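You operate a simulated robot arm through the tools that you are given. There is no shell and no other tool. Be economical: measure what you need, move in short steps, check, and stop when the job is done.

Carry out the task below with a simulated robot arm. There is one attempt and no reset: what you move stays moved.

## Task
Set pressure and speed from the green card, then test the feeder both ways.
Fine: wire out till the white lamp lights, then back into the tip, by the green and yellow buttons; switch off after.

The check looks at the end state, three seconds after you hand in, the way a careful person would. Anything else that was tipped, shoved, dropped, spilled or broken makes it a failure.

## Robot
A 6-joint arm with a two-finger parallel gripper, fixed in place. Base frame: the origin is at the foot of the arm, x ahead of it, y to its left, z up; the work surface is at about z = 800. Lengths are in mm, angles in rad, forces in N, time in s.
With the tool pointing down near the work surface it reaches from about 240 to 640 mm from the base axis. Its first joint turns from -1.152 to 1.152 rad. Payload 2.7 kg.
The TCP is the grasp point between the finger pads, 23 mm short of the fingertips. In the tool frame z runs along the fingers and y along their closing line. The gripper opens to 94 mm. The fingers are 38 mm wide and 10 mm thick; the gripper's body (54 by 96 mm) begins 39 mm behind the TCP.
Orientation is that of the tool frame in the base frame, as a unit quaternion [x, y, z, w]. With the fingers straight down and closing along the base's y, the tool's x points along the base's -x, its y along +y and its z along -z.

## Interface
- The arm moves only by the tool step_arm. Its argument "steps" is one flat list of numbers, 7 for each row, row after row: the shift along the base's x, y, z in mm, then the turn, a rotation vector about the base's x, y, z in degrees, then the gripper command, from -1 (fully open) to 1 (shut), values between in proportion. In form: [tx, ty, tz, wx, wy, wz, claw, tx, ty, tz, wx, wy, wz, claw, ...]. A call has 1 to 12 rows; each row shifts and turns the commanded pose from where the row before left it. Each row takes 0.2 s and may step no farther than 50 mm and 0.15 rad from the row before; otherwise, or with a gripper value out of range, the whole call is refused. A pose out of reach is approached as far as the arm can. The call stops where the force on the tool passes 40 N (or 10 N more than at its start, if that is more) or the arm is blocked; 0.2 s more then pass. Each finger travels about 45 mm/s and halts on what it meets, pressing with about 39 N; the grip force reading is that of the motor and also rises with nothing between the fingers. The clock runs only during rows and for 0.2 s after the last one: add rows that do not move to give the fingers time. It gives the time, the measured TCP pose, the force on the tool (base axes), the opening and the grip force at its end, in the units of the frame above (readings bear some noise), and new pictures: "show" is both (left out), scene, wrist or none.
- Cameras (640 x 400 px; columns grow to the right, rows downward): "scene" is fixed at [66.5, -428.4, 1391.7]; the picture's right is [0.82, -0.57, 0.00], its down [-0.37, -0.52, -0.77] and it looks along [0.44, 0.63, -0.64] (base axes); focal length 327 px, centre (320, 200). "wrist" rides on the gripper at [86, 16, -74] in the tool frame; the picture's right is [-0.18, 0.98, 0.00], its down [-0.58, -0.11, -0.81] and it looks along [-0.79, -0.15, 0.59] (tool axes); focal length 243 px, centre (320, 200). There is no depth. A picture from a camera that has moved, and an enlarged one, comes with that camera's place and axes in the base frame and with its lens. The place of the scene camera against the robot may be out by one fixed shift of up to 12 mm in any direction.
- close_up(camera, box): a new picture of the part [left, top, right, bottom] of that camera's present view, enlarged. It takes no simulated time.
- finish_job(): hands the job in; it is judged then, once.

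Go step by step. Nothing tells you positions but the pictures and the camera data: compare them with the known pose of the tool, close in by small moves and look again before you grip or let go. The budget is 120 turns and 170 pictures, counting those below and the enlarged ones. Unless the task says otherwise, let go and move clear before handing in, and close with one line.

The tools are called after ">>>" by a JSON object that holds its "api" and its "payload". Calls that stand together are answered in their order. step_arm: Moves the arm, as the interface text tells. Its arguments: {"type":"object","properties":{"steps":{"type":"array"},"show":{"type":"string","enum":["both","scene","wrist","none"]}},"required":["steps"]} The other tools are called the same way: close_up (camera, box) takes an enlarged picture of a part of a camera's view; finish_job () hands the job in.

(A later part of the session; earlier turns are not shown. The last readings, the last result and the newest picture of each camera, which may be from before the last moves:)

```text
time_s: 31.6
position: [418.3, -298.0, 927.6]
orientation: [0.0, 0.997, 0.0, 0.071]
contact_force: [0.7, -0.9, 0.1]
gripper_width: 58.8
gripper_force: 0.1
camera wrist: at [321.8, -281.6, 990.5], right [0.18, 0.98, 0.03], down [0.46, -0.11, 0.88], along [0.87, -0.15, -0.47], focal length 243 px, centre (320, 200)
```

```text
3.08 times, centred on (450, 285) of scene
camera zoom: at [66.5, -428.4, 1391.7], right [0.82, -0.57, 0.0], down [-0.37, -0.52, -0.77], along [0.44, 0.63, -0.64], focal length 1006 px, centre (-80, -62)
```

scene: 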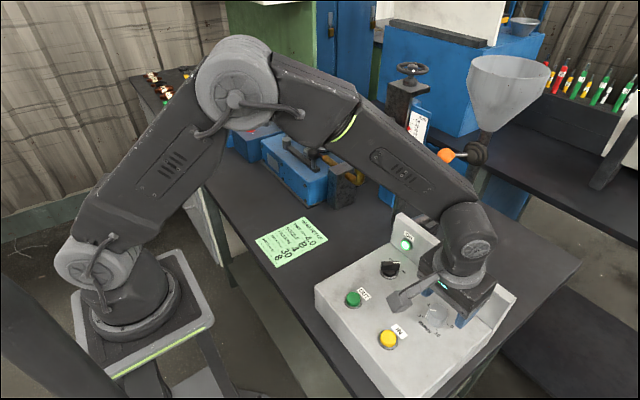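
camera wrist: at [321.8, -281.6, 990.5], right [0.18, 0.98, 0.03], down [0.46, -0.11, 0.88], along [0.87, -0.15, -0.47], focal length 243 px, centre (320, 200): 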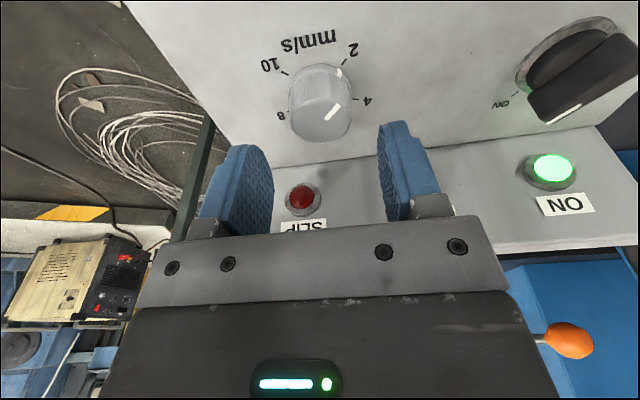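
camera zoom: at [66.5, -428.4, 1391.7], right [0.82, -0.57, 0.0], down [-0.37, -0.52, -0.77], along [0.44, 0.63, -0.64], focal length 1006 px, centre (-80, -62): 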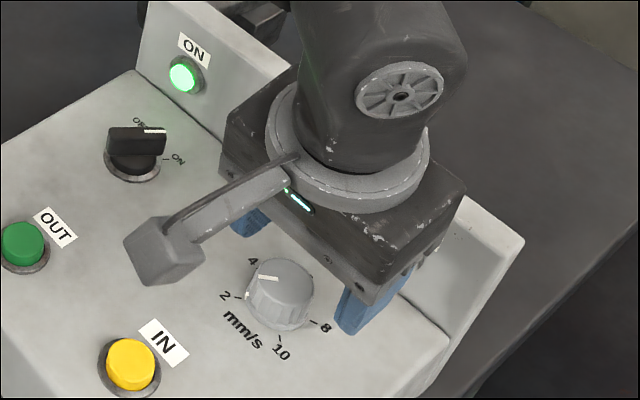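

The dial is about at (412, -296), with its top between 880 and 898. I'll lower in small steps.

>>> {"api": "step_arm", "payload": {"steps": [-5, 2, -12, 0, 0, 0, -0.25, 0, 0, -10, 0, 0, 0, -0.25, 0, 0, 0, 0, 0, 0, -0.25]}}

>>> {"api": "close_up", "payload": {"camera": "wrist", "box": [200, 60, 460, 220]}}

>>> {"api": "close_up", "payload": {"camera": "scene", "box": [390, 260, 490, 350]}}

```text
time_s: 32.4
position: [412.5, -296.2, 906.9]
orientation: [0.0, 0.998, 0.0, 0.07]
contact_force: [0.3, 0.3, -0.2]
gripper_width: 59.0
gripper_force: 0.0
camera wrist: at [316.9, -279.2, 968.9], right [0.18, 0.98, 0.03], down [0.46, -0.11, 0.88], along [0.87, -0.15, -0.47], focal length 243 px, centre (320, 200)
```

scene: 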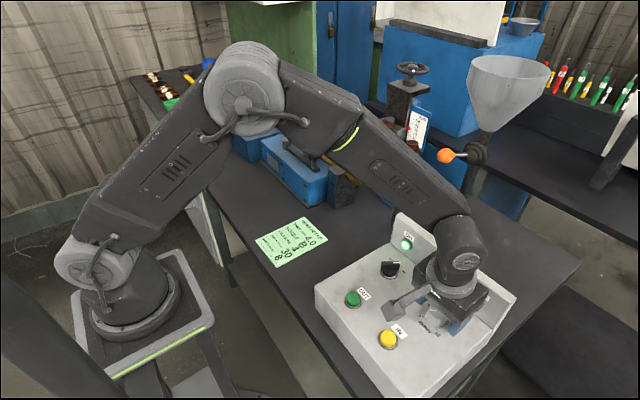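
wrist: 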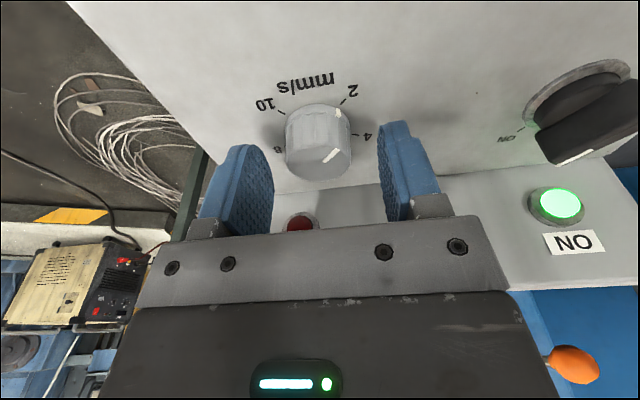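

```text
2.46 times, centred on (330, 140) of wrist
camera zoom: at [316.9, -279.2, 968.9], right [0.18, 0.98, 0.03], down [0.46, -0.11, 0.88], along [0.87, -0.15, -0.47], focal length 597 px, centre (295, 348)
```

zoom: 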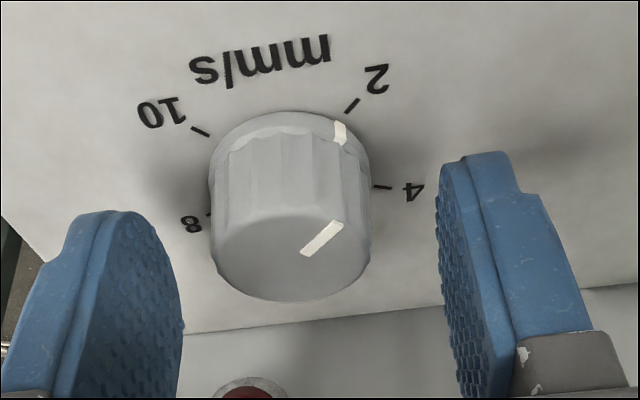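

```text
4.44 times, centred on (440, 305) of scene
camera zoom: at [66.5, -428.4, 1391.7], right [0.82, -0.57, 0.0], down [-0.37, -0.52, -0.77], along [0.44, 0.63, -0.64], focal length 1454 px, centre (-213, -267)
```

zoom: 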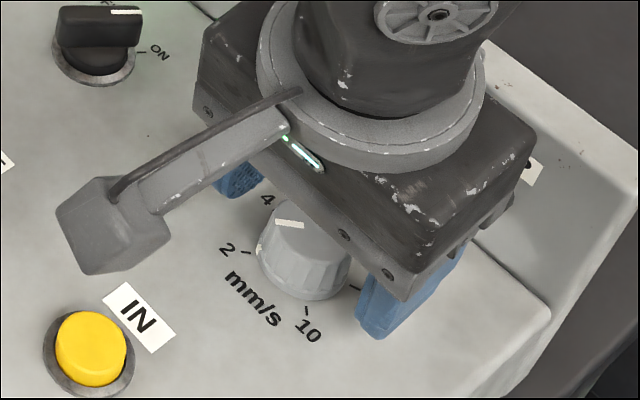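

The knob is between the pads. I'll yaw back 17° and lower to about 894 in small steps, stopping on contact.

>>> {"api": "step_arm", "payload": {"steps": [0, 0, 0, 0, 0, 8.5, -0.25, 0, 0, 0, 0, 0, 8.5, -0.25, 1, 1, -4, 0, 0, 0, -0.25, 0, 0, -3, 0, 0, 0, -0.25, 0, 0, -3, 0, 0, 0, -0.25, 0, 0, -3, 0, 0, 0, -0.25, 0, 0, 0, 0, 0, 0, -0.25]}}

>>> {"api": "close_up", "payload": {"camera": "scene", "box": [390, 260, 490, 350]}}

```text
time_s: 33.7
position: [415.0, -294.0, 900.0]
orientation: [-0.148, 0.986, 0.009, 0.07]
contact_force: [-3.5, 1.8, 3.8]
gripper_width: 60.1
gripper_force: 1.2
stopped in row 6: the force on the tool passed its limit (the readings are from after the stop); the commanded pose is now the measured one
camera wrist: at [317.8, -306.8, 962.6], right [-0.11, 0.99, 0.02], down [0.47, 0.03, 0.88], along [0.87, 0.11, -0.47], focal length 243 px, centre (320, 200)
```

scene: 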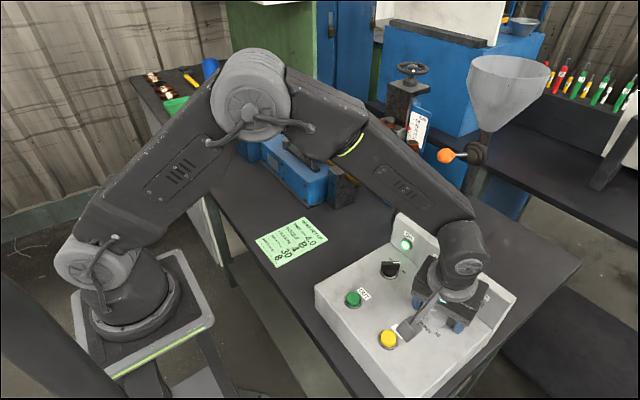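
wrist: 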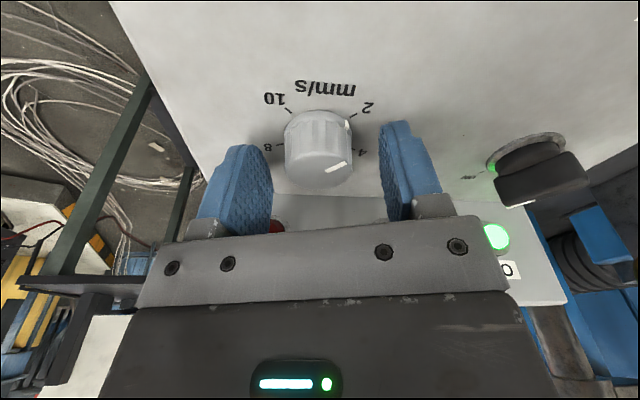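

```text
4.44 times, centred on (440, 305) of scene
camera zoom: at [66.4, -428.3, 1391.7], right [0.82, -0.57, 0.0], down [-0.37, -0.52, -0.77], along [0.44, 0.63, -0.64], focal length 1454 px, centre (-213, -267)
```

zoom: 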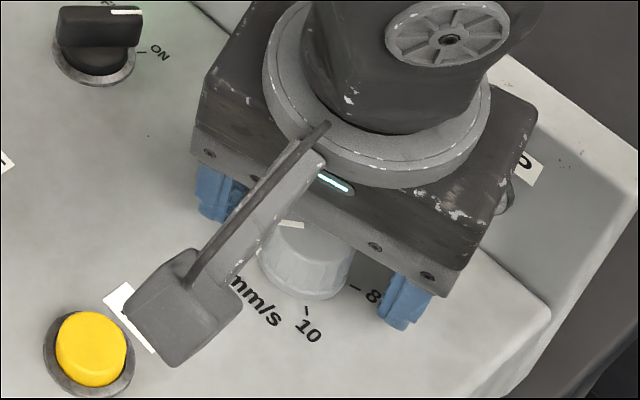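

The fingertips touched the plate at TCP 900, so the knob top is near 897. I'll lift 2 mm, recentre, grip and turn 34°.

>>> {"api": "step_arm", "payload": {"steps": [-2, 0, 2, 0, 0, 0, -0.25, -3, -1, 1, 0, 0, 0, -0.25, 0, 0, 0, 0, 0, 0, 1, 0, 0, 0, 0, 0, 0, 1, 0, 0, 0, 0, 0, 0, 1, 0, 0, 0, 0, 0, -8.5, 1, 0, 0, 0, 0, 0, -8.5, 1, 0, 0, 0, 0, 0, -8.5, 1, 0, 0, 0, 0, 0, -8.5, 1], "show": "wrist"}}

>>> {"api": "close_up", "payload": {"camera": "wrist", "box": [220, 60, 420, 220]}}

```text
time_s: 35.7
position: [410.1, -295.0, 903.1]
orientation: [0.148, 0.986, -0.013, 0.07]
contact_force: [-5.3, 7.2, 0.2]
gripper_width: 33.2
gripper_force: 44.9
camera wrist: at [322.4, -251.1, 965.1], right [0.46, 0.89, 0.02], down [0.41, -0.24, 0.88], along [0.79, -0.4, -0.47], focal length 243 px, centre (320, 200)
```

wrist: 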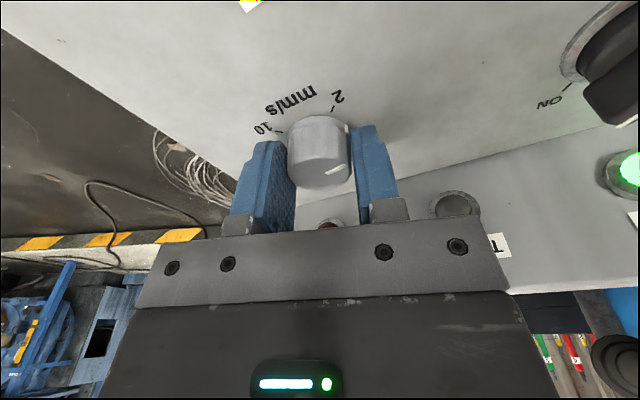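

```text
2.50 times, centred on (320, 140) of wrist
camera zoom: at [322.4, -251.1, 965.1], right [0.46, 0.89, 0.02], down [0.41, -0.24, 0.88], along [0.79, -0.4, -0.47], focal length 606 px, centre (320, 350)
```

zoom: 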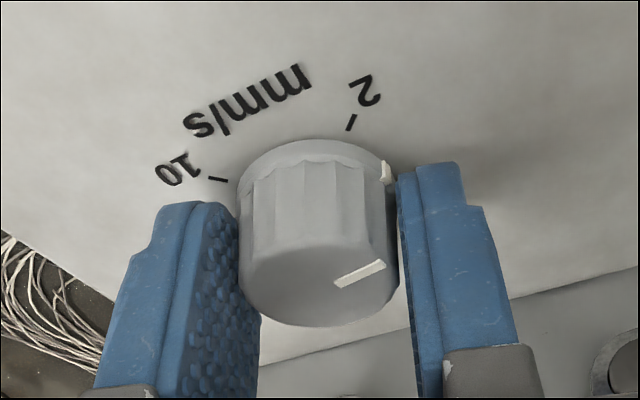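

It turned well. I'll run four more identical cycles and then measure.

>>> {"api": "step_arm", "payload": {"steps": [0, 0, 0, 0, 0, 0, -0.25, 0, 0, 0, 0, 0, 8.5, -0.25, 0, 0, 0, 0, 0, 8.5, -0.25, 0, 0, 0, 0, 0, 8.5, -0.25, 0, 0, 0, 0, 0, 8.5, -0.1, 0, 0, 0, 0, 0, 0, 1, 0, 0, 0, 0, 0, 0, 1, 0, 0, 0, 0, 0, 0, 1, 0, 0, 0, 0, 0, -8.5, 1, 0, 0, 0, 0, 0, -8.5, 1, 0, 0, 0, 0, 0, -8.5, 1, 0, 0, 0, 0, 0, -8.5, 1], "show": "none"}}

>>> {"api": "step_arm", "payload": {"steps": [0, 0, 0, 0, 0, 0, -0.25, 0, 0, 0, 0, 0, 8.5, -0.25, 0, 0, 0, 0, 0, 8.5, -0.25, 0, 0, 0, 0, 0, 8.5, -0.25, 0, 0, 0, 0, 0, 8.5, -0.1, 0, 0, 0, 0, 0, 0, 1, 0, 0, 0, 0, 0, 0, 1, 0, 0, 0, 0, 0, 0, 1, 0, 0, 0, 0, 0, -8.5, 1, 0, 0, 0, 0, 0, -8.5, 1, 0, 0, 0, 0, 0, -8.5, 1, 0, 0, 0, 0, 0, -8.5, 1], "show": "wrist"}}

```text
time_s: 38.3
position: [409.3, -295.1, 901.6]
orientation: [0.148, 0.987, -0.012, 0.069]
contact_force: [-7.5, 6.7, 2.1]
gripper_width: 32.9
gripper_force: 45.0
```

```text
time_s: 40.9
position: [410.7, -293.7, 903.6]
orientation: [0.148, 0.986, -0.012, 0.07]
contact_force: [-0.1, 7.4, 4.8]
gripper_width: 32.8
gripper_force: 44.8
camera wrist: at [322.4, -251.1, 965.6], right [0.46, 0.89, 0.02], down [0.41, -0.24, 0.88], along [0.79, -0.4, -0.47], focal length 243 px, centre (320, 200)
```

wrist: 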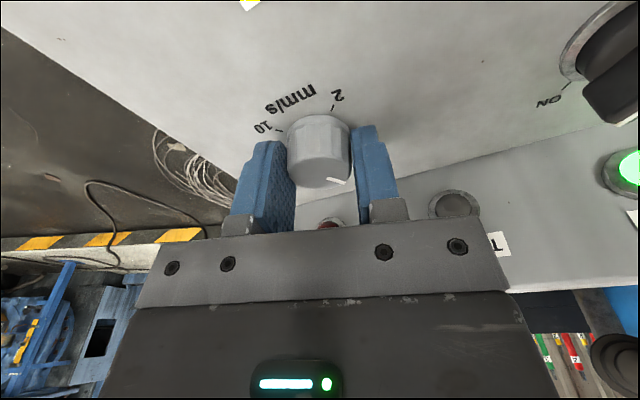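

>>> {"api": "close_up", "payload": {"camera": "wrist", "box": [220, 60, 420, 220]}}

```text
2.50 times, centred on (320, 140) of wrist
camera zoom: at [322.4, -251.1, 965.6], right [0.46, 0.89, 0.02], down [0.41, -0.24, 0.88], along [0.79, -0.4, -0.47], focal length 606 px, centre (320, 350)
```

zoom: 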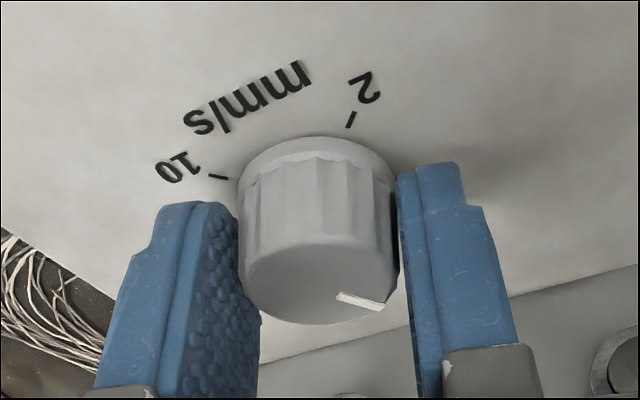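

It turns roughly 31° per cycle. I'll run three more cycles and then measure.

>>> {"api": "step_arm", "payload": {"steps": [0, 0, 0, 0, 0, 0, -0.25, 0, 0, 0, 0, 0, 8.5, -0.25, 0, 0, 0, 0, 0, 8.5, -0.25, 0, 0, 0, 0, 0, 8.5, -0.25, 0, 0, 0, 0, 0, 8.5, -0.1, 0, 0, 0, 0, 0, 0, 1, 0, 0, 0, 0, 0, 0, 1, 0, 0, 0, 0, 0, 0, 1, 0, 0, 0, 0, 0, -8.5, 1, 0, 0, 0, 0, 0, -8.5, 1, 0, 0, 0, 0, 0, -8.5, 1, 0, 0, 0, 0, 0, -8.5, 1], "show": "none"}}

>>> {"api": "step_arm", "payload": {"steps": [0, 0, 0, 0, 0, 0, -0.25, 0, 0, 0, 0, 0, 8.5, -0.25, 0, 0, 0, 0, 0, 8.5, -0.25, 0, 0, 0, 0, 0, 8.5, -0.25, 0, 0, 0, 0, 0, 8.5, -0.1, 0, 0, 0, 0, 0, 0, 1, 0, 0, 0, 0, 0, 0, 1, 0, 0, 0, 0, 0, 0, 1, 0, 0, 0, 0, 0, -8.5, 1, 0, 0, 0, 0, 0, -8.5, 1, 0, 0, 0, 0, 0, -8.5, 1, 0, 0, 0, 0, 0, -8.5, 1], "show": "none"}}

>>> {"api": "step_arm", "payload": {"steps": [0, 0, 0, 0, 0, 0, -0.25, 0, 0, 0, 0, 0, 8.5, -0.25, 0, 0, 0, 0, 0, 8.5, -0.25, 0, 0, 0, 0, 0, 8.5, -0.25, 0, 0, 0, 0, 0, 8.5, -0.1, 0, 0, 0, 0, 0, 0, 1, 0, 0, 0, 0, 0, 0, 1, 0, 0, 0, 0, 0, 0, 1, 0, 0, 0, 0, 0, -8.5, 1, 0, 0, 0, 0, 0, -8.5, 1, 0, 0, 0, 0, 0, -8.5, 1, 0, 0, 0, 0, 0, -8.5, 1], "show": "none"}}

>>> {"api": "step_arm", "payload": {"steps": [0, 0, 0, 0, 0, 0, -0.25, 0, 0, 0, 0, 0, 0, -0.25, 0, 0, 20, 0, 0, 8.5, -0.25, -30, 10, 40, 0, 0, 8.5, -0.25, 0, 0, 30, 0, 0, 0, -0.25], "show": "wrist"}}

>>> {"api": "close_up", "payload": {"camera": "scene", "box": [400, 290, 470, 340]}}

>>> {"api": "close_up", "payload": {"camera": "wrist", "box": [250, 40, 410, 140]}}

```text
time_s: 43.5
position: [409.3, -293.5, 904.5]
orientation: [0.148, 0.987, -0.012, 0.069]
contact_force: [-7.4, 7.7, 9.7]
gripper_width: 33.1
gripper_force: 44.9
```

```text
time_s: 46.1
position: [409.8, -296.2, 903.2]
orientation: [0.148, 0.986, -0.012, 0.07]
contact_force: [0.6, 4.6, -3.7]
gripper_width: 32.7
gripper_force: 44.8
```

```text
time_s: 48.7
position: [409.2, -294.0, 904.0]
orientation: [0.147, 0.987, -0.011, 0.069]
contact_force: [0.0, 2.6, 0.4]
gripper_width: 32.8
gripper_force: 45.1
```

```text
refused: row 4 steps farther than a row can; nothing moved
```

```text
8.00 times, centred on (435, 315) of scene
camera zoom: at [66.6, -428.4, 1391.7], right [0.82, -0.57, 0.0], down [-0.37, -0.52, -0.77], along [0.44, 0.63, -0.64], focal length 2617 px, centre (-600, -720)
```

zoom: 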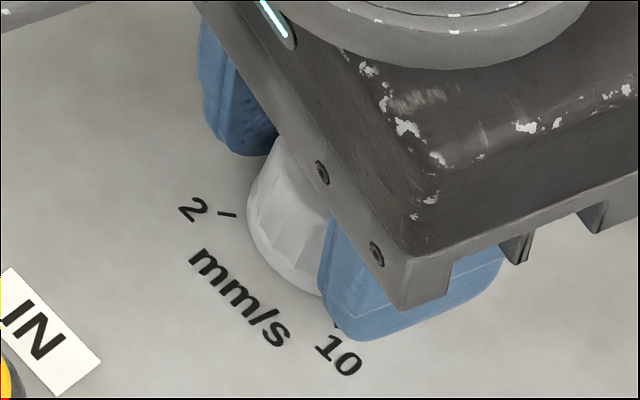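

```text
4.00 times, centred on (330, 90) of wrist
camera zoom: at [322.3, -251.1, 965.3], right [0.46, 0.89, 0.02], down [0.41, -0.24, 0.88], along [0.79, -0.4, -0.47], focal length 970 px, centre (280, 640)
```

zoom: 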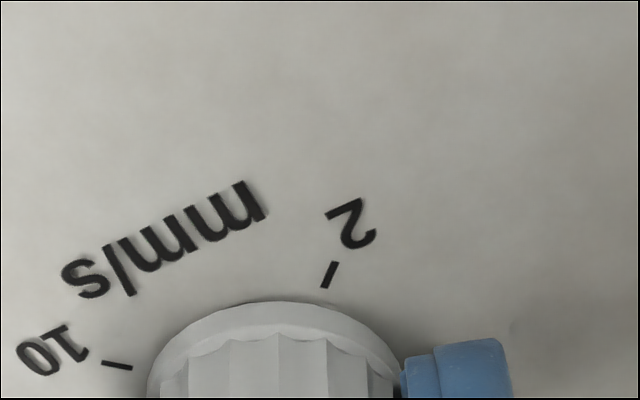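

I'll release and rise to read the speed dial.

>>> {"api": "step_arm", "payload": {"steps": [0, 0, 0, 0, 0, 0, -0.25, 0, 0, 0, 0, 0, 0, -0.25, 0, 0, 20, 0, 0, 8.5, -0.25, -20, 5, 40, 0, 0, 8.5, -0.25, -10, 5, 30, 0, 0, 0, -0.25], "show": "wrist"}}

>>> {"api": "close_up", "payload": {"camera": "scene", "box": [400, 290, 470, 340]}}

>>> {"api": "close_up", "payload": {"camera": "wrist", "box": [250, 40, 410, 140]}}

```text
time_s: 49.9
position: [376.6, -286.3, 993.7]
orientation: [-0.002, 0.997, -0.001, 0.071]
contact_force: [-0.6, 0.1, -0.3]
gripper_width: 58.7
gripper_force: 0.1
camera wrist: at [281.5, -270.1, 1055.9], right [0.18, 0.98, 0.02], down [0.46, -0.1, 0.88], along [0.87, -0.15, -0.47], focal length 243 px, centre (320, 200)
```

wrist: 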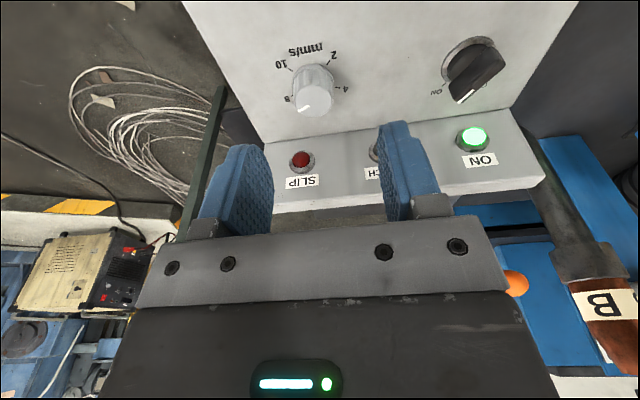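

```text
8.00 times, centred on (435, 315) of scene
camera zoom: at [66.5, -428.4, 1391.7], right [0.82, -0.57, 0.0], down [-0.37, -0.52, -0.77], along [0.44, 0.63, -0.64], focal length 2617 px, centre (-600, -720)
```

zoom: 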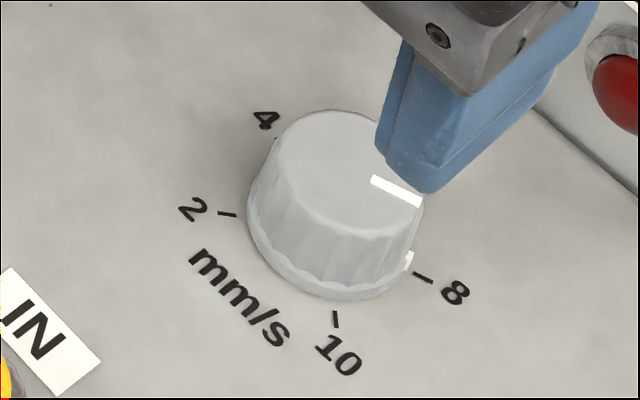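

```text
4.00 times, centred on (330, 90) of wrist
camera zoom: at [281.5, -270.1, 1055.9], right [0.18, 0.98, 0.02], down [0.46, -0.1, 0.88], along [0.87, -0.15, -0.47], focal length 970 px, centre (280, 640)
```

zoom: 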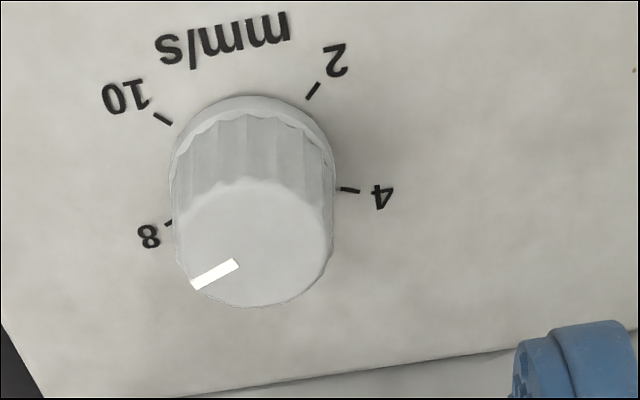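

The speed pointer is on 8. Next I'll close the fingers and go above the green OUT button at about (318, -184) to measure it.

>>> {"api": "step_arm", "payload": {"steps": [-20, 34, 0, 0, 4, 0, 1, -20, 34, 0, 0, 4, 0, 1, -19, 34, -15, 0, 0, 0, 1, 0, 0, 0, 0, 0, 0, 1, 0, 0, 0, 0, 0, 0, 1]}}

>>> {"api": "close_up", "payload": {"camera": "scene", "box": [310, 220, 450, 340]}}

```text
time_s: 51.1
position: [322.5, -183.8, 980.3]
orientation: [-0.001, 1.0, -0.002, 0.002]
contact_force: [-1.1, -0.2, 0.4]
gripper_width: 0.2
gripper_force: 39.0
camera wrist: at [235.1, -167.8, 1054.5], right [0.18, 0.98, 0.0], down [0.58, -0.1, 0.81], along [0.79, -0.15, -0.59], focal length 243 px, centre (320, 200)
```

scene: 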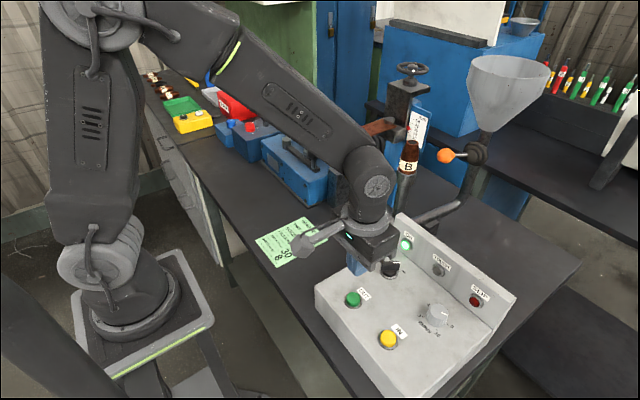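
wrist: 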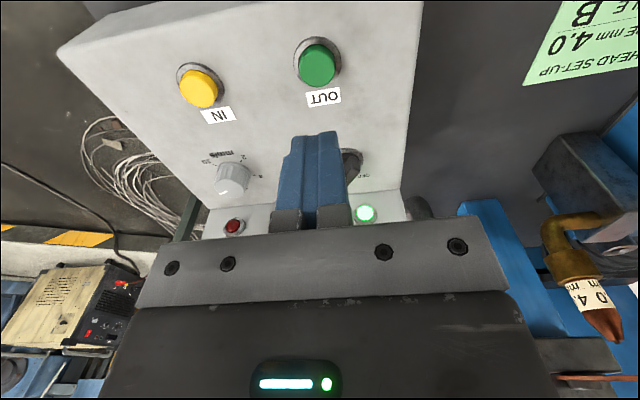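

```text
3.33 times, centred on (380, 280) of scene
camera zoom: at [66.5, -428.4, 1391.7], right [0.82, -0.57, 0.0], down [-0.37, -0.52, -0.77], along [0.44, 0.63, -0.64], focal length 1090 px, centre (120, -67)
```

zoom: 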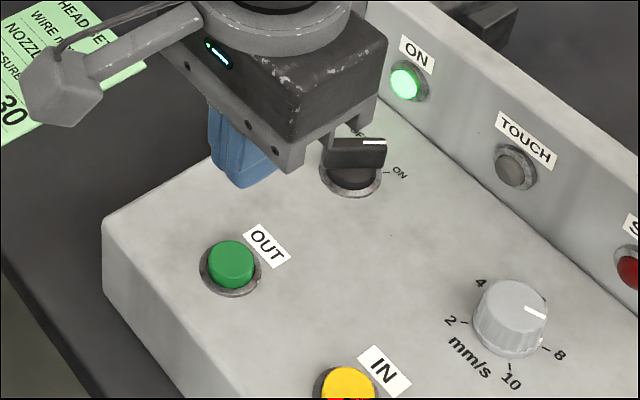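

The green button is at about (312, -185), yellow at (312, -272), and the TOUCH lamp stays visible in the scene camera. I'll move just above green.

>>> {"api": "step_arm", "payload": {"steps": [-5, -1, -25, 0, 0, 0, 1, -5, 0, -25, 0, 0, 0, 1, 0, 0, -12, 0, 0, 0, 1, 0, 0, 0, 0, 0, 0, 1]}}

>>> {"api": "close_up", "payload": {"camera": "scene", "box": [310, 220, 450, 340]}}

```text
time_s: 52.1
position: [311.3, -183.5, 914.6]
orientation: [-0.001, 1.0, -0.001, 0.001]
contact_force: [0.0, 0.1, 0.3]
gripper_width: 0.0
gripper_force: 39.0
camera wrist: at [223.9, -168.2, 990.1], right [0.18, 0.98, 0.0], down [0.58, -0.1, 0.81], along [0.79, -0.15, -0.59], focal length 243 px, centre (320, 200)
```

scene: 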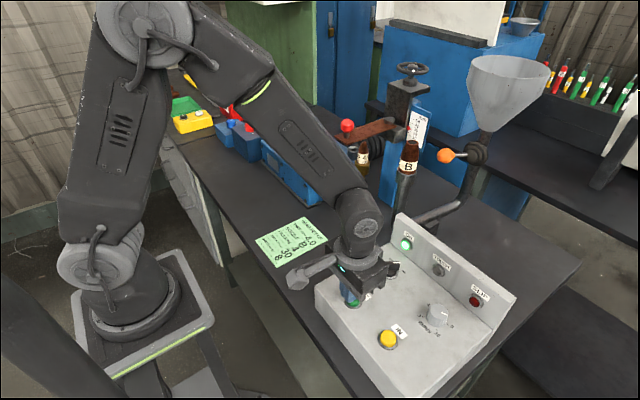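
wrist: 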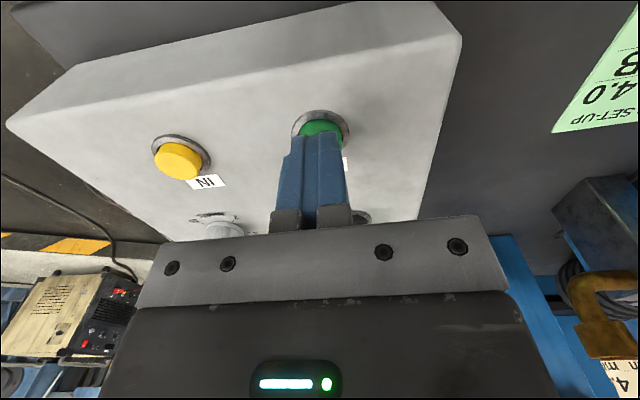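

```text
3.33 times, centred on (380, 280) of scene
camera zoom: at [66.5, -428.4, 1391.7], right [0.82, -0.57, 0.0], down [-0.37, -0.52, -0.77], along [0.44, 0.63, -0.64], focal length 1090 px, centre (120, -67)
```

zoom: 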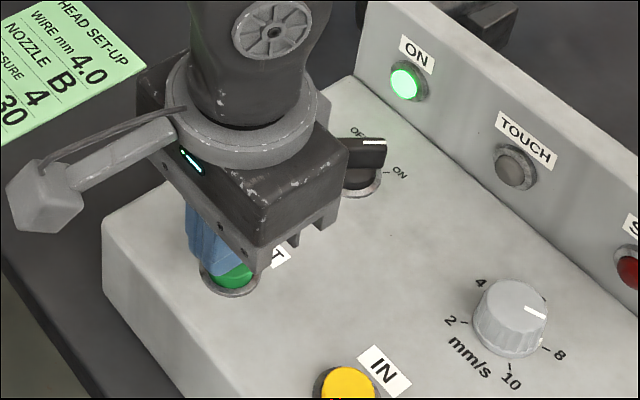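

The tips are over the button, whose centre is near x 308. I'll lower in small steps until I feel contact.

>>> {"api": "step_arm", "payload": {"steps": [-3, 0, -3, 0, 0, 0, 1, 0, 0, -2, 0, 0, 0, 1], "show": "none"}}

>>> {"api": "close_up", "payload": {"camera": "scene", "box": [320, 90, 480, 310]}}

```text
time_s: 52.7
position: [307.4, -184.3, 911.3]
orientation: [-0.001, 1.0, -0.001, 0.002]
contact_force: [0.8, -1.1, -0.3]
gripper_width: 0.0
gripper_force: 39.1
```

```text
1.82 times, centred on (400, 200) of scene
camera zoom: at [66.5, -428.4, 1391.7], right [0.82, -0.57, 0.0], down [-0.37, -0.52, -0.77], along [0.44, 0.63, -0.64], focal length 595 px, centre (174, 200)
```

zoom: 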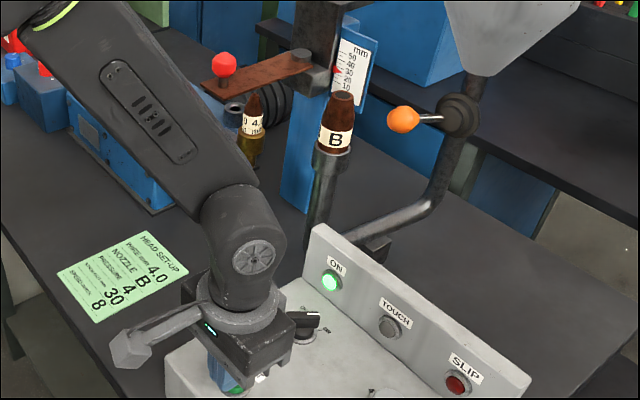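

>>> {"api": "step_arm", "payload": {"steps": [0, 0, -2, 0, 0, 0, 1, 0, 0, -2, 0, 0, 0, 1], "show": "none"}}

>>> {"api": "step_arm", "payload": {"steps": [0, 0, -2, 0, 0, 0, 1], "show": "none"}}

```text
time_s: 53.3
position: [307.0, -182.8, 906.2]
orientation: [-0.001, 1.0, -0.004, 0.002]
contact_force: [0.1, -0.1, 2.0]
gripper_width: 0.0
gripper_force: 39.3
```

```text
time_s: 53.7
position: [308.2, -183.8, 905.7]
orientation: [-0.001, 1.0, -0.002, 0.001]
contact_force: [-0.5, 1.9, 3.9]
gripper_width: 0.3
gripper_force: 39.8
```

Contact is starting, at about 4 N. I'll press a little more and watch the wire and lamp.

>>> {"api": "step_arm", "payload": {"steps": [0, 0, -2, 0, 0, 0, 1], "show": "none"}}

>>> {"api": "close_up", "payload": {"camera": "scene", "box": [330, 100, 440, 170]}}

```text
time_s: 54.1
position: [308.1, -183.8, 903.9]
orientation: [-0.001, 1.0, -0.003, 0.001]
contact_force: [-4.8, 3.9, 13.1]
gripper_width: 0.2
gripper_force: 38.8
```

```text
5.71 times, centred on (385, 135) of scene
camera zoom: at [66.3, -428.2, 1391.8], right [0.82, -0.57, 0.0], down [-0.37, -0.52, -0.77], along [0.44, 0.63, -0.64], focal length 1869 px, centre (-51, 571)
```

zoom: 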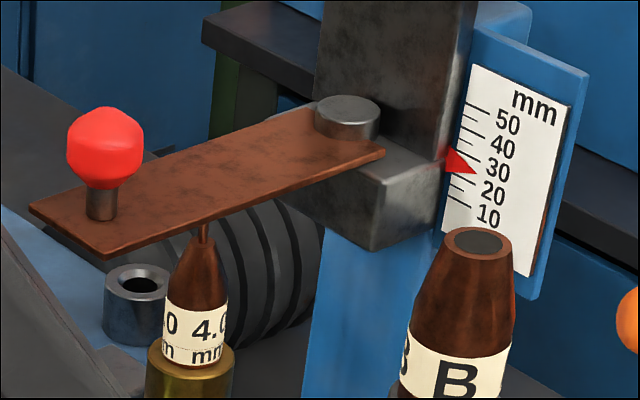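

The wire has started out. I'll check the lamp.

>>> {"api": "close_up", "payload": {"camera": "scene", "box": [380, 220, 500, 320]}}

```text
4.00 times, centred on (440, 270) of scene
camera zoom: at [66.3, -428.2, 1391.8], right [0.82, -0.57, 0.0], down [-0.37, -0.52, -0.77], along [0.44, 0.63, -0.64], focal length 1308 px, centre (-160, -80)
```

zoom: 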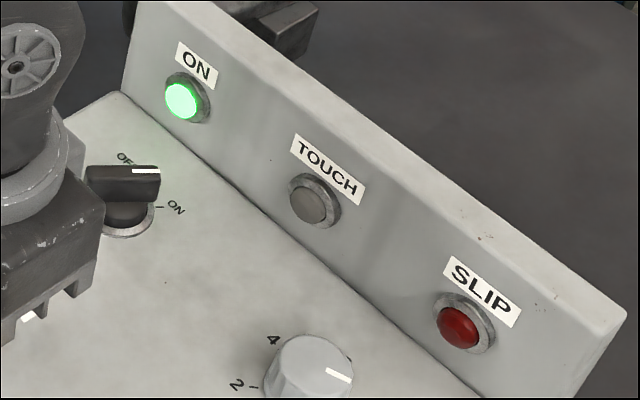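

Not lit yet. I'll hold for short bursts.

>>> {"api": "step_arm", "payload": {"steps": [0, 0, 0, 0, 0, 0, 1, 0, 0, 0, 0, 0, 0, 1], "show": "scene"}}

>>> {"api": "close_up", "payload": {"camera": "scene", "box": [330, 90, 510, 310]}}

```text
time_s: 54.7
position: [308.0, -184.5, 903.8]
orientation: [0.0, 1.0, -0.002, 0.002]
contact_force: [-2.7, 3.1, 13.8]
gripper_width: 0.2
gripper_force: 39.5
```

scene: 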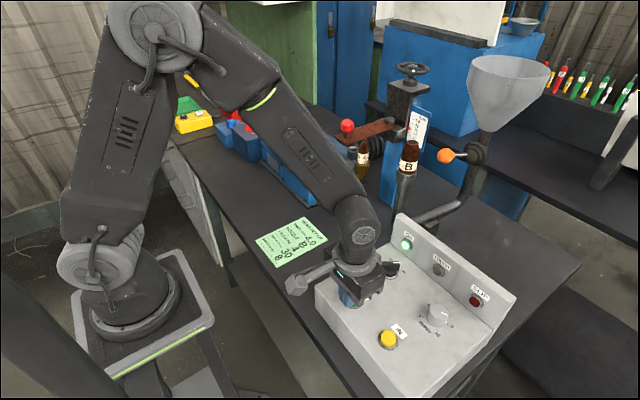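

```text
1.82 times, centred on (420, 200) of scene
camera zoom: at [66.3, -428.3, 1391.8], right [0.82, -0.57, 0.0], down [-0.37, -0.52, -0.77], along [0.44, 0.63, -0.64], focal length 595 px, centre (138, 200)
```

zoom: 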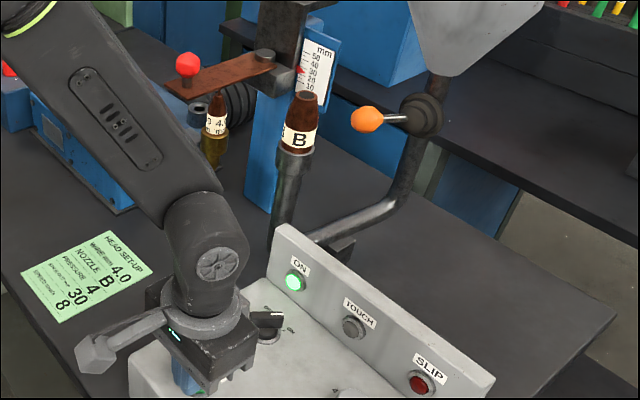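

Still dark. I'll continue with short bursts.

>>> {"api": "step_arm", "payload": {"steps": [0, 0, 0, 0, 0, 0, 1, 0, 0, 0, 0, 0, 0, 1], "show": "none"}}

>>> {"api": "close_up", "payload": {"camera": "scene", "box": [330, 90, 510, 310]}}

```text
time_s: 55.3
position: [308.4, -184.6, 902.8]
orientation: [0.0, 1.0, -0.003, 0.001]
contact_force: [-1.9, 2.0, 13.2]
gripper_width: 0.0
gripper_force: 39.1
```

```text
1.82 times, centred on (420, 200) of scene
camera zoom: at [66.3, -428.3, 1391.8], right [0.82, -0.57, 0.0], down [-0.37, -0.52, -0.77], along [0.44, 0.63, -0.64], focal length 595 px, centre (138, 200)
```

zoom: 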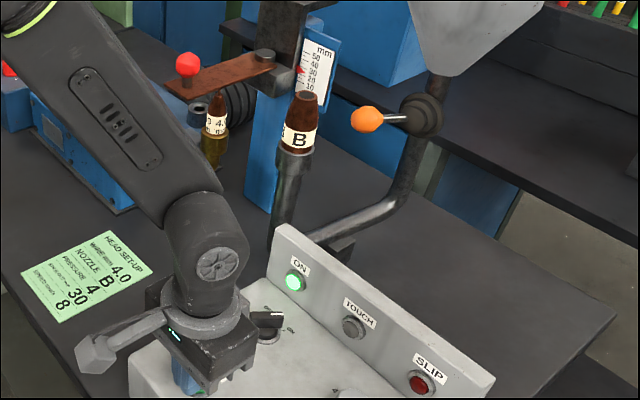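

>>> {"api": "step_arm", "payload": {"steps": [0, 0, 0, 0, 0, 0, 1, 0, 0, 0, 0, 0, 0, 1], "show": "none"}}

>>> {"api": "close_up", "payload": {"camera": "scene", "box": [400, 240, 500, 310]}}

>>> {"api": "close_up", "payload": {"camera": "scene", "box": [330, 110, 400, 160]}}

```text
time_s: 55.9
position: [307.8, -185.5, 903.9]
orientation: [-0.001, 1.0, -0.003, 0.002]
contact_force: [-0.3, 0.2, 12.8]
gripper_width: 0.1
gripper_force: 39.0
```

```text
5.71 times, centred on (450, 275) of scene
camera zoom: at [66.4, -428.3, 1391.7], right [0.82, -0.57, 0.0], down [-0.37, -0.52, -0.77], along [0.44, 0.63, -0.64], focal length 1869 px, centre (-423, -229)
```

zoom: 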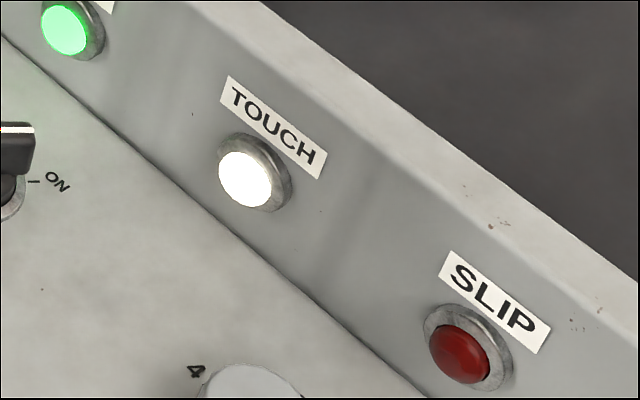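

```text
8.00 times, centred on (365, 135) of scene
camera zoom: at [66.4, -428.3, 1391.7], right [0.82, -0.57, 0.0], down [-0.37, -0.52, -0.77], along [0.44, 0.63, -0.64], focal length 2617 px, centre (-40, 720)
```

zoom: 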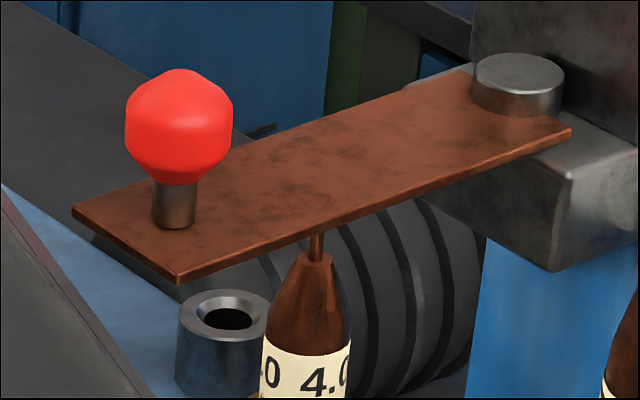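

The white TOUCH lamp is lit. I'll release the green button straight away by lifting.

>>> {"api": "step_arm", "payload": {"steps": [0, 0, 25, 0, 0, 0, 1, 0, 0, 15, 0, 0, 0, 1], "show": "scene"}}

>>> {"api": "close_up", "payload": {"camera": "scene", "box": [380, 220, 500, 320]}}

```text
time_s: 56.5
position: [309.3, -182.5, 943.1]
orientation: [0.0, 1.0, -0.002, 0.001]
contact_force: [0.5, -0.1, -0.7]
gripper_width: 0.0
gripper_force: 38.8
```

scene: 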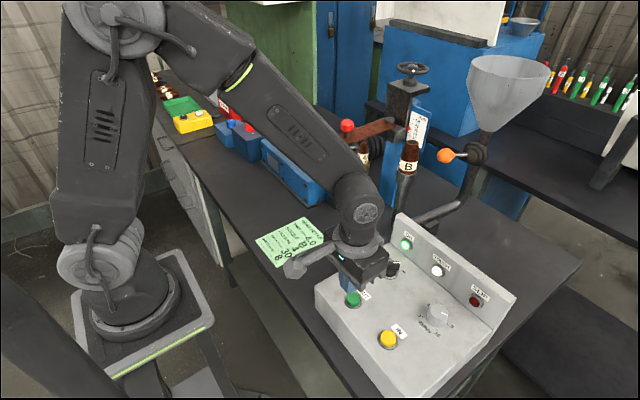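

```text
4.00 times, centred on (440, 270) of scene
camera zoom: at [66.5, -428.4, 1391.7], right [0.82, -0.57, 0.0], down [-0.37, -0.52, -0.77], along [0.44, 0.63, -0.64], focal length 1308 px, centre (-160, -80)
```

zoom: 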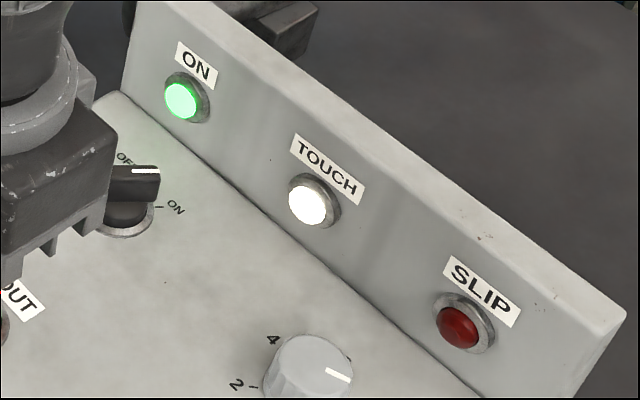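

The lamp is lit and the wire is held at the plate. Now I'll go over the yellow IN button at about (311, -274).

>>> {"api": "step_arm", "payload": {"steps": [1, -45, 0, 0, 0, 0, 1, 1, -46, 0, 0, 0, 0, 1, 0, 0, -20, 0, 0, 0, 1, 0, 0, 0, 0, 0, 0, 1]}}

>>> {"api": "close_up", "payload": {"camera": "scene", "box": [340, 270, 460, 370]}}

```text
time_s: 57.5
position: [311.1, -273.9, 922.3]
orientation: [0.0, 1.0, -0.002, 0.001]
contact_force: [0.1, -0.4, 0.6]
gripper_width: 0.0
gripper_force: 39.1
camera wrist: at [223.8, -258.9, 996.4], right [0.18, 0.98, 0.0], down [0.58, -0.1, 0.81], along [0.79, -0.15, -0.59], focal length 243 px, centre (320, 200)
```

scene: 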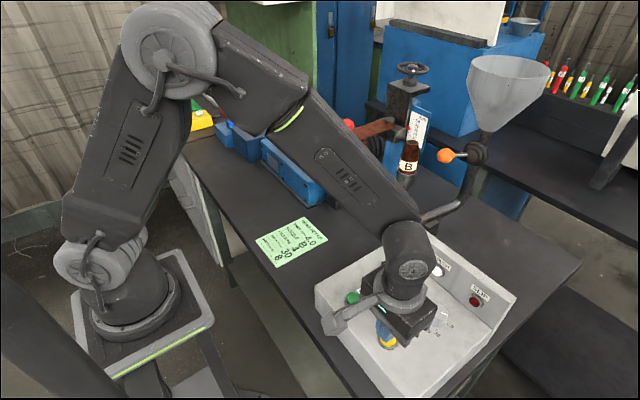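
wrist: 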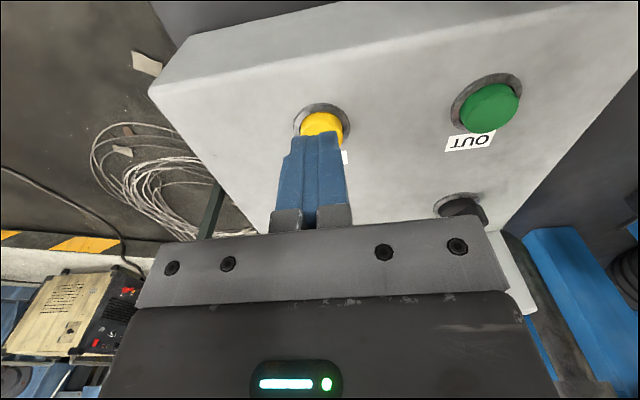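

```text
4.00 times, centred on (400, 320) of scene
camera zoom: at [66.5, -428.4, 1391.7], right [0.82, -0.57, 0.0], down [-0.37, -0.52, -0.77], along [0.44, 0.63, -0.64], focal length 1308 px, centre (0, -280)
```

zoom: 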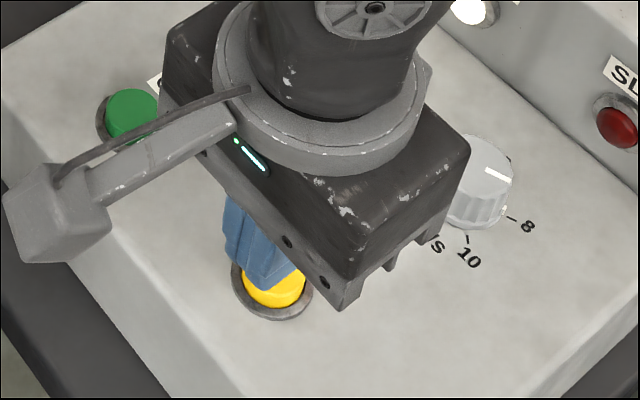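

The tips are over yellow. I'll press and hold for about 2 s, then lift.

>>> {"api": "step_arm", "payload": {"steps": [-2, 0, -14, 0, 0, 0, 1, 0, 0, -6.7, 0, 0, 0, 1, 0, 0, 0, 0, 0, 0, 1, 0, 0, 0, 0, 0, 0, 1, 0, 0, 0, 0, 0, 0, 1, 0, 0, 0, 0, 0, 0, 1, 0, 0, 0, 0, 0, 0, 1, 0, 0, 0, 0, 0, 0, 1, 0, 0, 0, 0, 0, 0, 1, 0, 0, 0, 0, 0, 0, 1], "show": "scene"}}

```text
time_s: 59.7
position: [307.6, -275.8, 901.9]
orientation: [-0.001, 1.0, -0.003, 0.002]
contact_force: [0.7, 2.3, 18.8]
gripper_width: 0.0
gripper_force: 38.7
```

scene: 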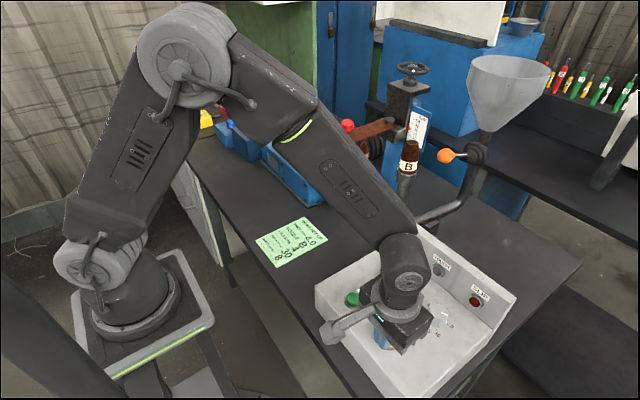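

TOUCH went dark, so the wire is retracting. I'll hold another 1.2 s, then lift, move aside and look at the tip.

>>> {"api": "step_arm", "payload": {"steps": [0, 0, 0, 0, 0, 0, 1, 0, 0, 0, 0, 0, 0, 1, 0, 0, 0, 0, 0, 0, 1, 0, 0, 0, 0, 0, 0, 1, 0, 0, 0, 0, 0, 0, 1, 0, 0, 25, 0, 0, 0, 1, 0, 45, 10, 0, 0, 0, 1, 0, 46, 0, 0, 0, 0, 1], "show": "none"}}

>>> {"api": "close_up", "payload": {"camera": "scene", "box": [330, 110, 400, 160]}}

```text
time_s: 61.5
position: [310.8, -185.2, 938.6]
orientation: [-0.001, 1.0, -0.001, 0.0]
contact_force: [-0.3, 0.3, -0.1]
gripper_width: 0.0
gripper_force: 38.6
```

```text
8.00 times, centred on (365, 135) of scene
camera zoom: at [66.5, -428.5, 1391.7], right [0.82, -0.57, 0.0], down [-0.37, -0.52, -0.77], along [0.44, 0.63, -0.64], focal length 2617 px, centre (-40, 720)
```

zoom: 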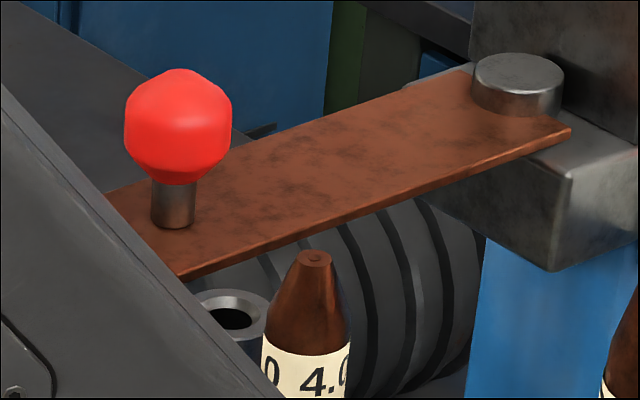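

The wire no longer stands out of the tip. I'll look more closely.

>>> {"api": "close_up", "payload": {"camera": "scene", "box": [356, 134, 376, 148]}}

```text
16.00 times, centred on (366, 141) of scene
camera zoom: at [66.5, -428.5, 1391.7], right [0.82, -0.57, 0.0], down [-0.37, -0.52, -0.77], along [0.44, 0.63, -0.64], focal length 5233 px, centre (-416, 1144)
```

zoom: 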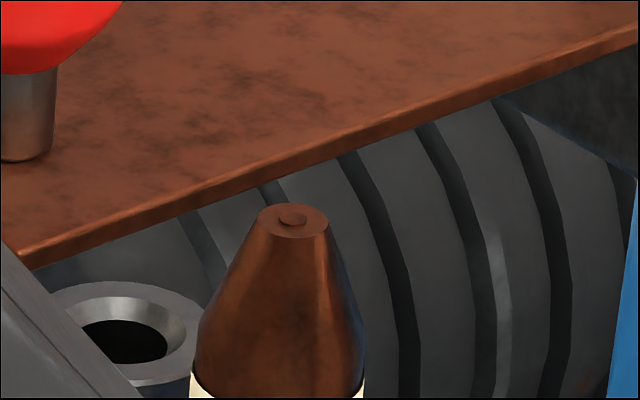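

The wire end still stands out about 1 mm. I'll press yellow once more, briefly (about 0.4–0.5 s), then check.

>>> {"api": "step_arm", "payload": {"steps": [-1, -45, -8, 0, 0, 0, 1, -1, -45, -8, 0, 0, 0, 1, 0, 0, 0, 0, 0, 0, 1, 0, 0, -14, 0, 0, 0, 1, 0, 0, -7, 0, 0, 0, 1, 0, 0, 0, 0, 0, 0, 1, 0, 0, 25, 0, 0, 0, 1, 0, 45, 12, 0, 0, 0, 1, 0, 46, 0, 0, 0, 0, 1], "show": "none"}}

>>> {"api": "close_up", "payload": {"camera": "scene", "box": [356, 134, 376, 148]}}

```text
time_s: 63.5
position: [308.2, -184.1, 937.9]
orientation: [-0.001, 1.0, -0.002, 0.001]
contact_force: [0.2, 0.6, 0.9]
gripper_width: 0.2
gripper_force: 38.7
```

```text
16.00 times, centred on (366, 141) of scene
camera zoom: at [66.5, -428.5, 1391.7], right [0.82, -0.57, 0.0], down [-0.37, -0.52, -0.77], along [0.44, 0.63, -0.64], focal length 5233 px, centre (-416, 1144)
```

zoom: 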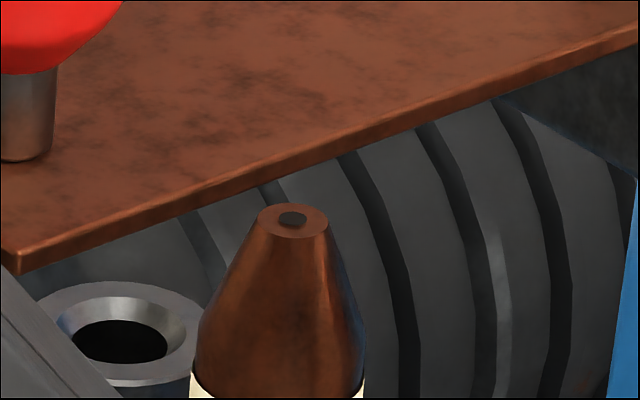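

The tip hole is now dark, so the wire is inside. Next is the ON/OFF selector, and I'll move to view it.

>>> {"api": "step_arm", "payload": {"steps": [15, 3, 25, 0, 0, 0, -0.25, 15, 3, 25, 0, 0, 0, -0.25, 15, 3, 5, 0, 0, 0, -0.25, 15, 0, 0, 0, 0, 0, -0.25], "show": "wrist"}}

>>> {"api": "close_up", "payload": {"camera": "wrist", "box": [250, 40, 410, 160]}}

>>> {"api": "close_up", "payload": {"camera": "scene", "box": [360, 225, 460, 300]}}

```text
time_s: 64.5
position: [367.7, -175.3, 993.6]
orientation: [-0.001, 1.0, -0.001, 0.001]
contact_force: [0.3, -0.8, 0.4]
gripper_width: 58.4
gripper_force: 0.1
camera wrist: at [280.1, -158.5, 1068.7], right [0.18, 0.98, 0.0], down [0.58, -0.1, 0.81], along [0.79, -0.15, -0.59], focal length 243 px, centre (320, 200)
```

wrist: 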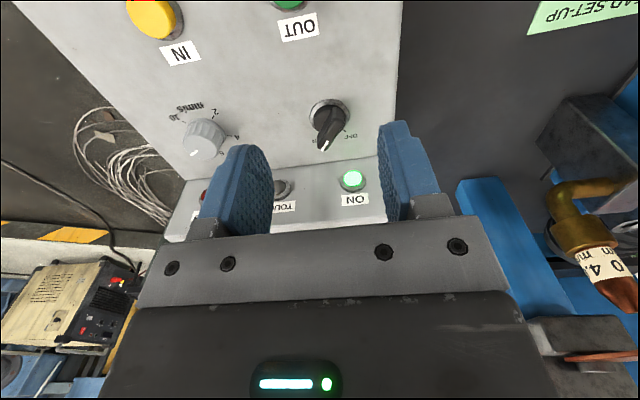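

```text
3.33 times, centred on (330, 100) of wrist
camera zoom: at [280.1, -158.5, 1068.7], right [0.18, 0.98, 0.0], down [0.58, -0.1, 0.81], along [0.79, -0.15, -0.59], focal length 809 px, centre (287, 533)
```

zoom: 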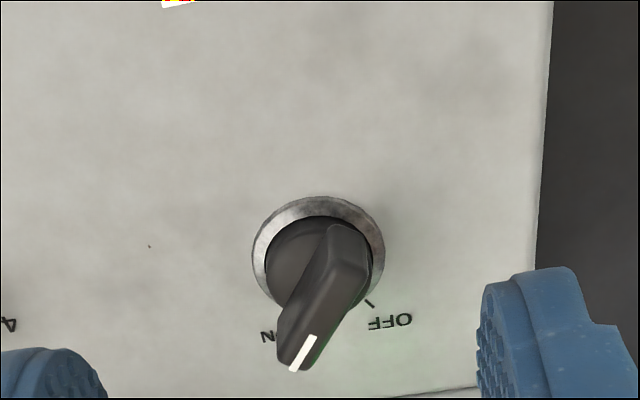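

```text
5.33 times, centred on (410, 262) of scene
camera zoom: at [66.5, -428.4, 1391.7], right [0.82, -0.57, 0.0], down [-0.37, -0.52, -0.77], along [0.44, 0.63, -0.64], focal length 1744 px, centre (-160, -133)
```

zoom: 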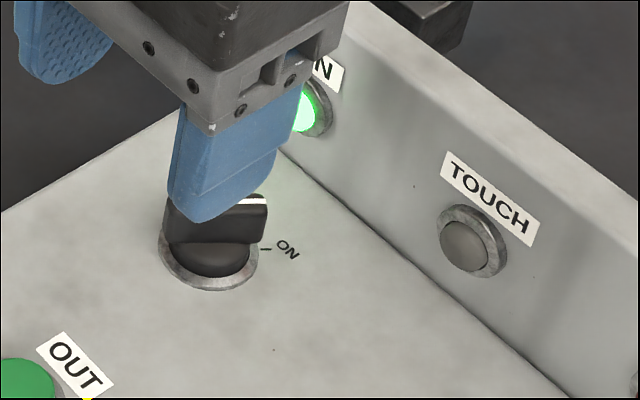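

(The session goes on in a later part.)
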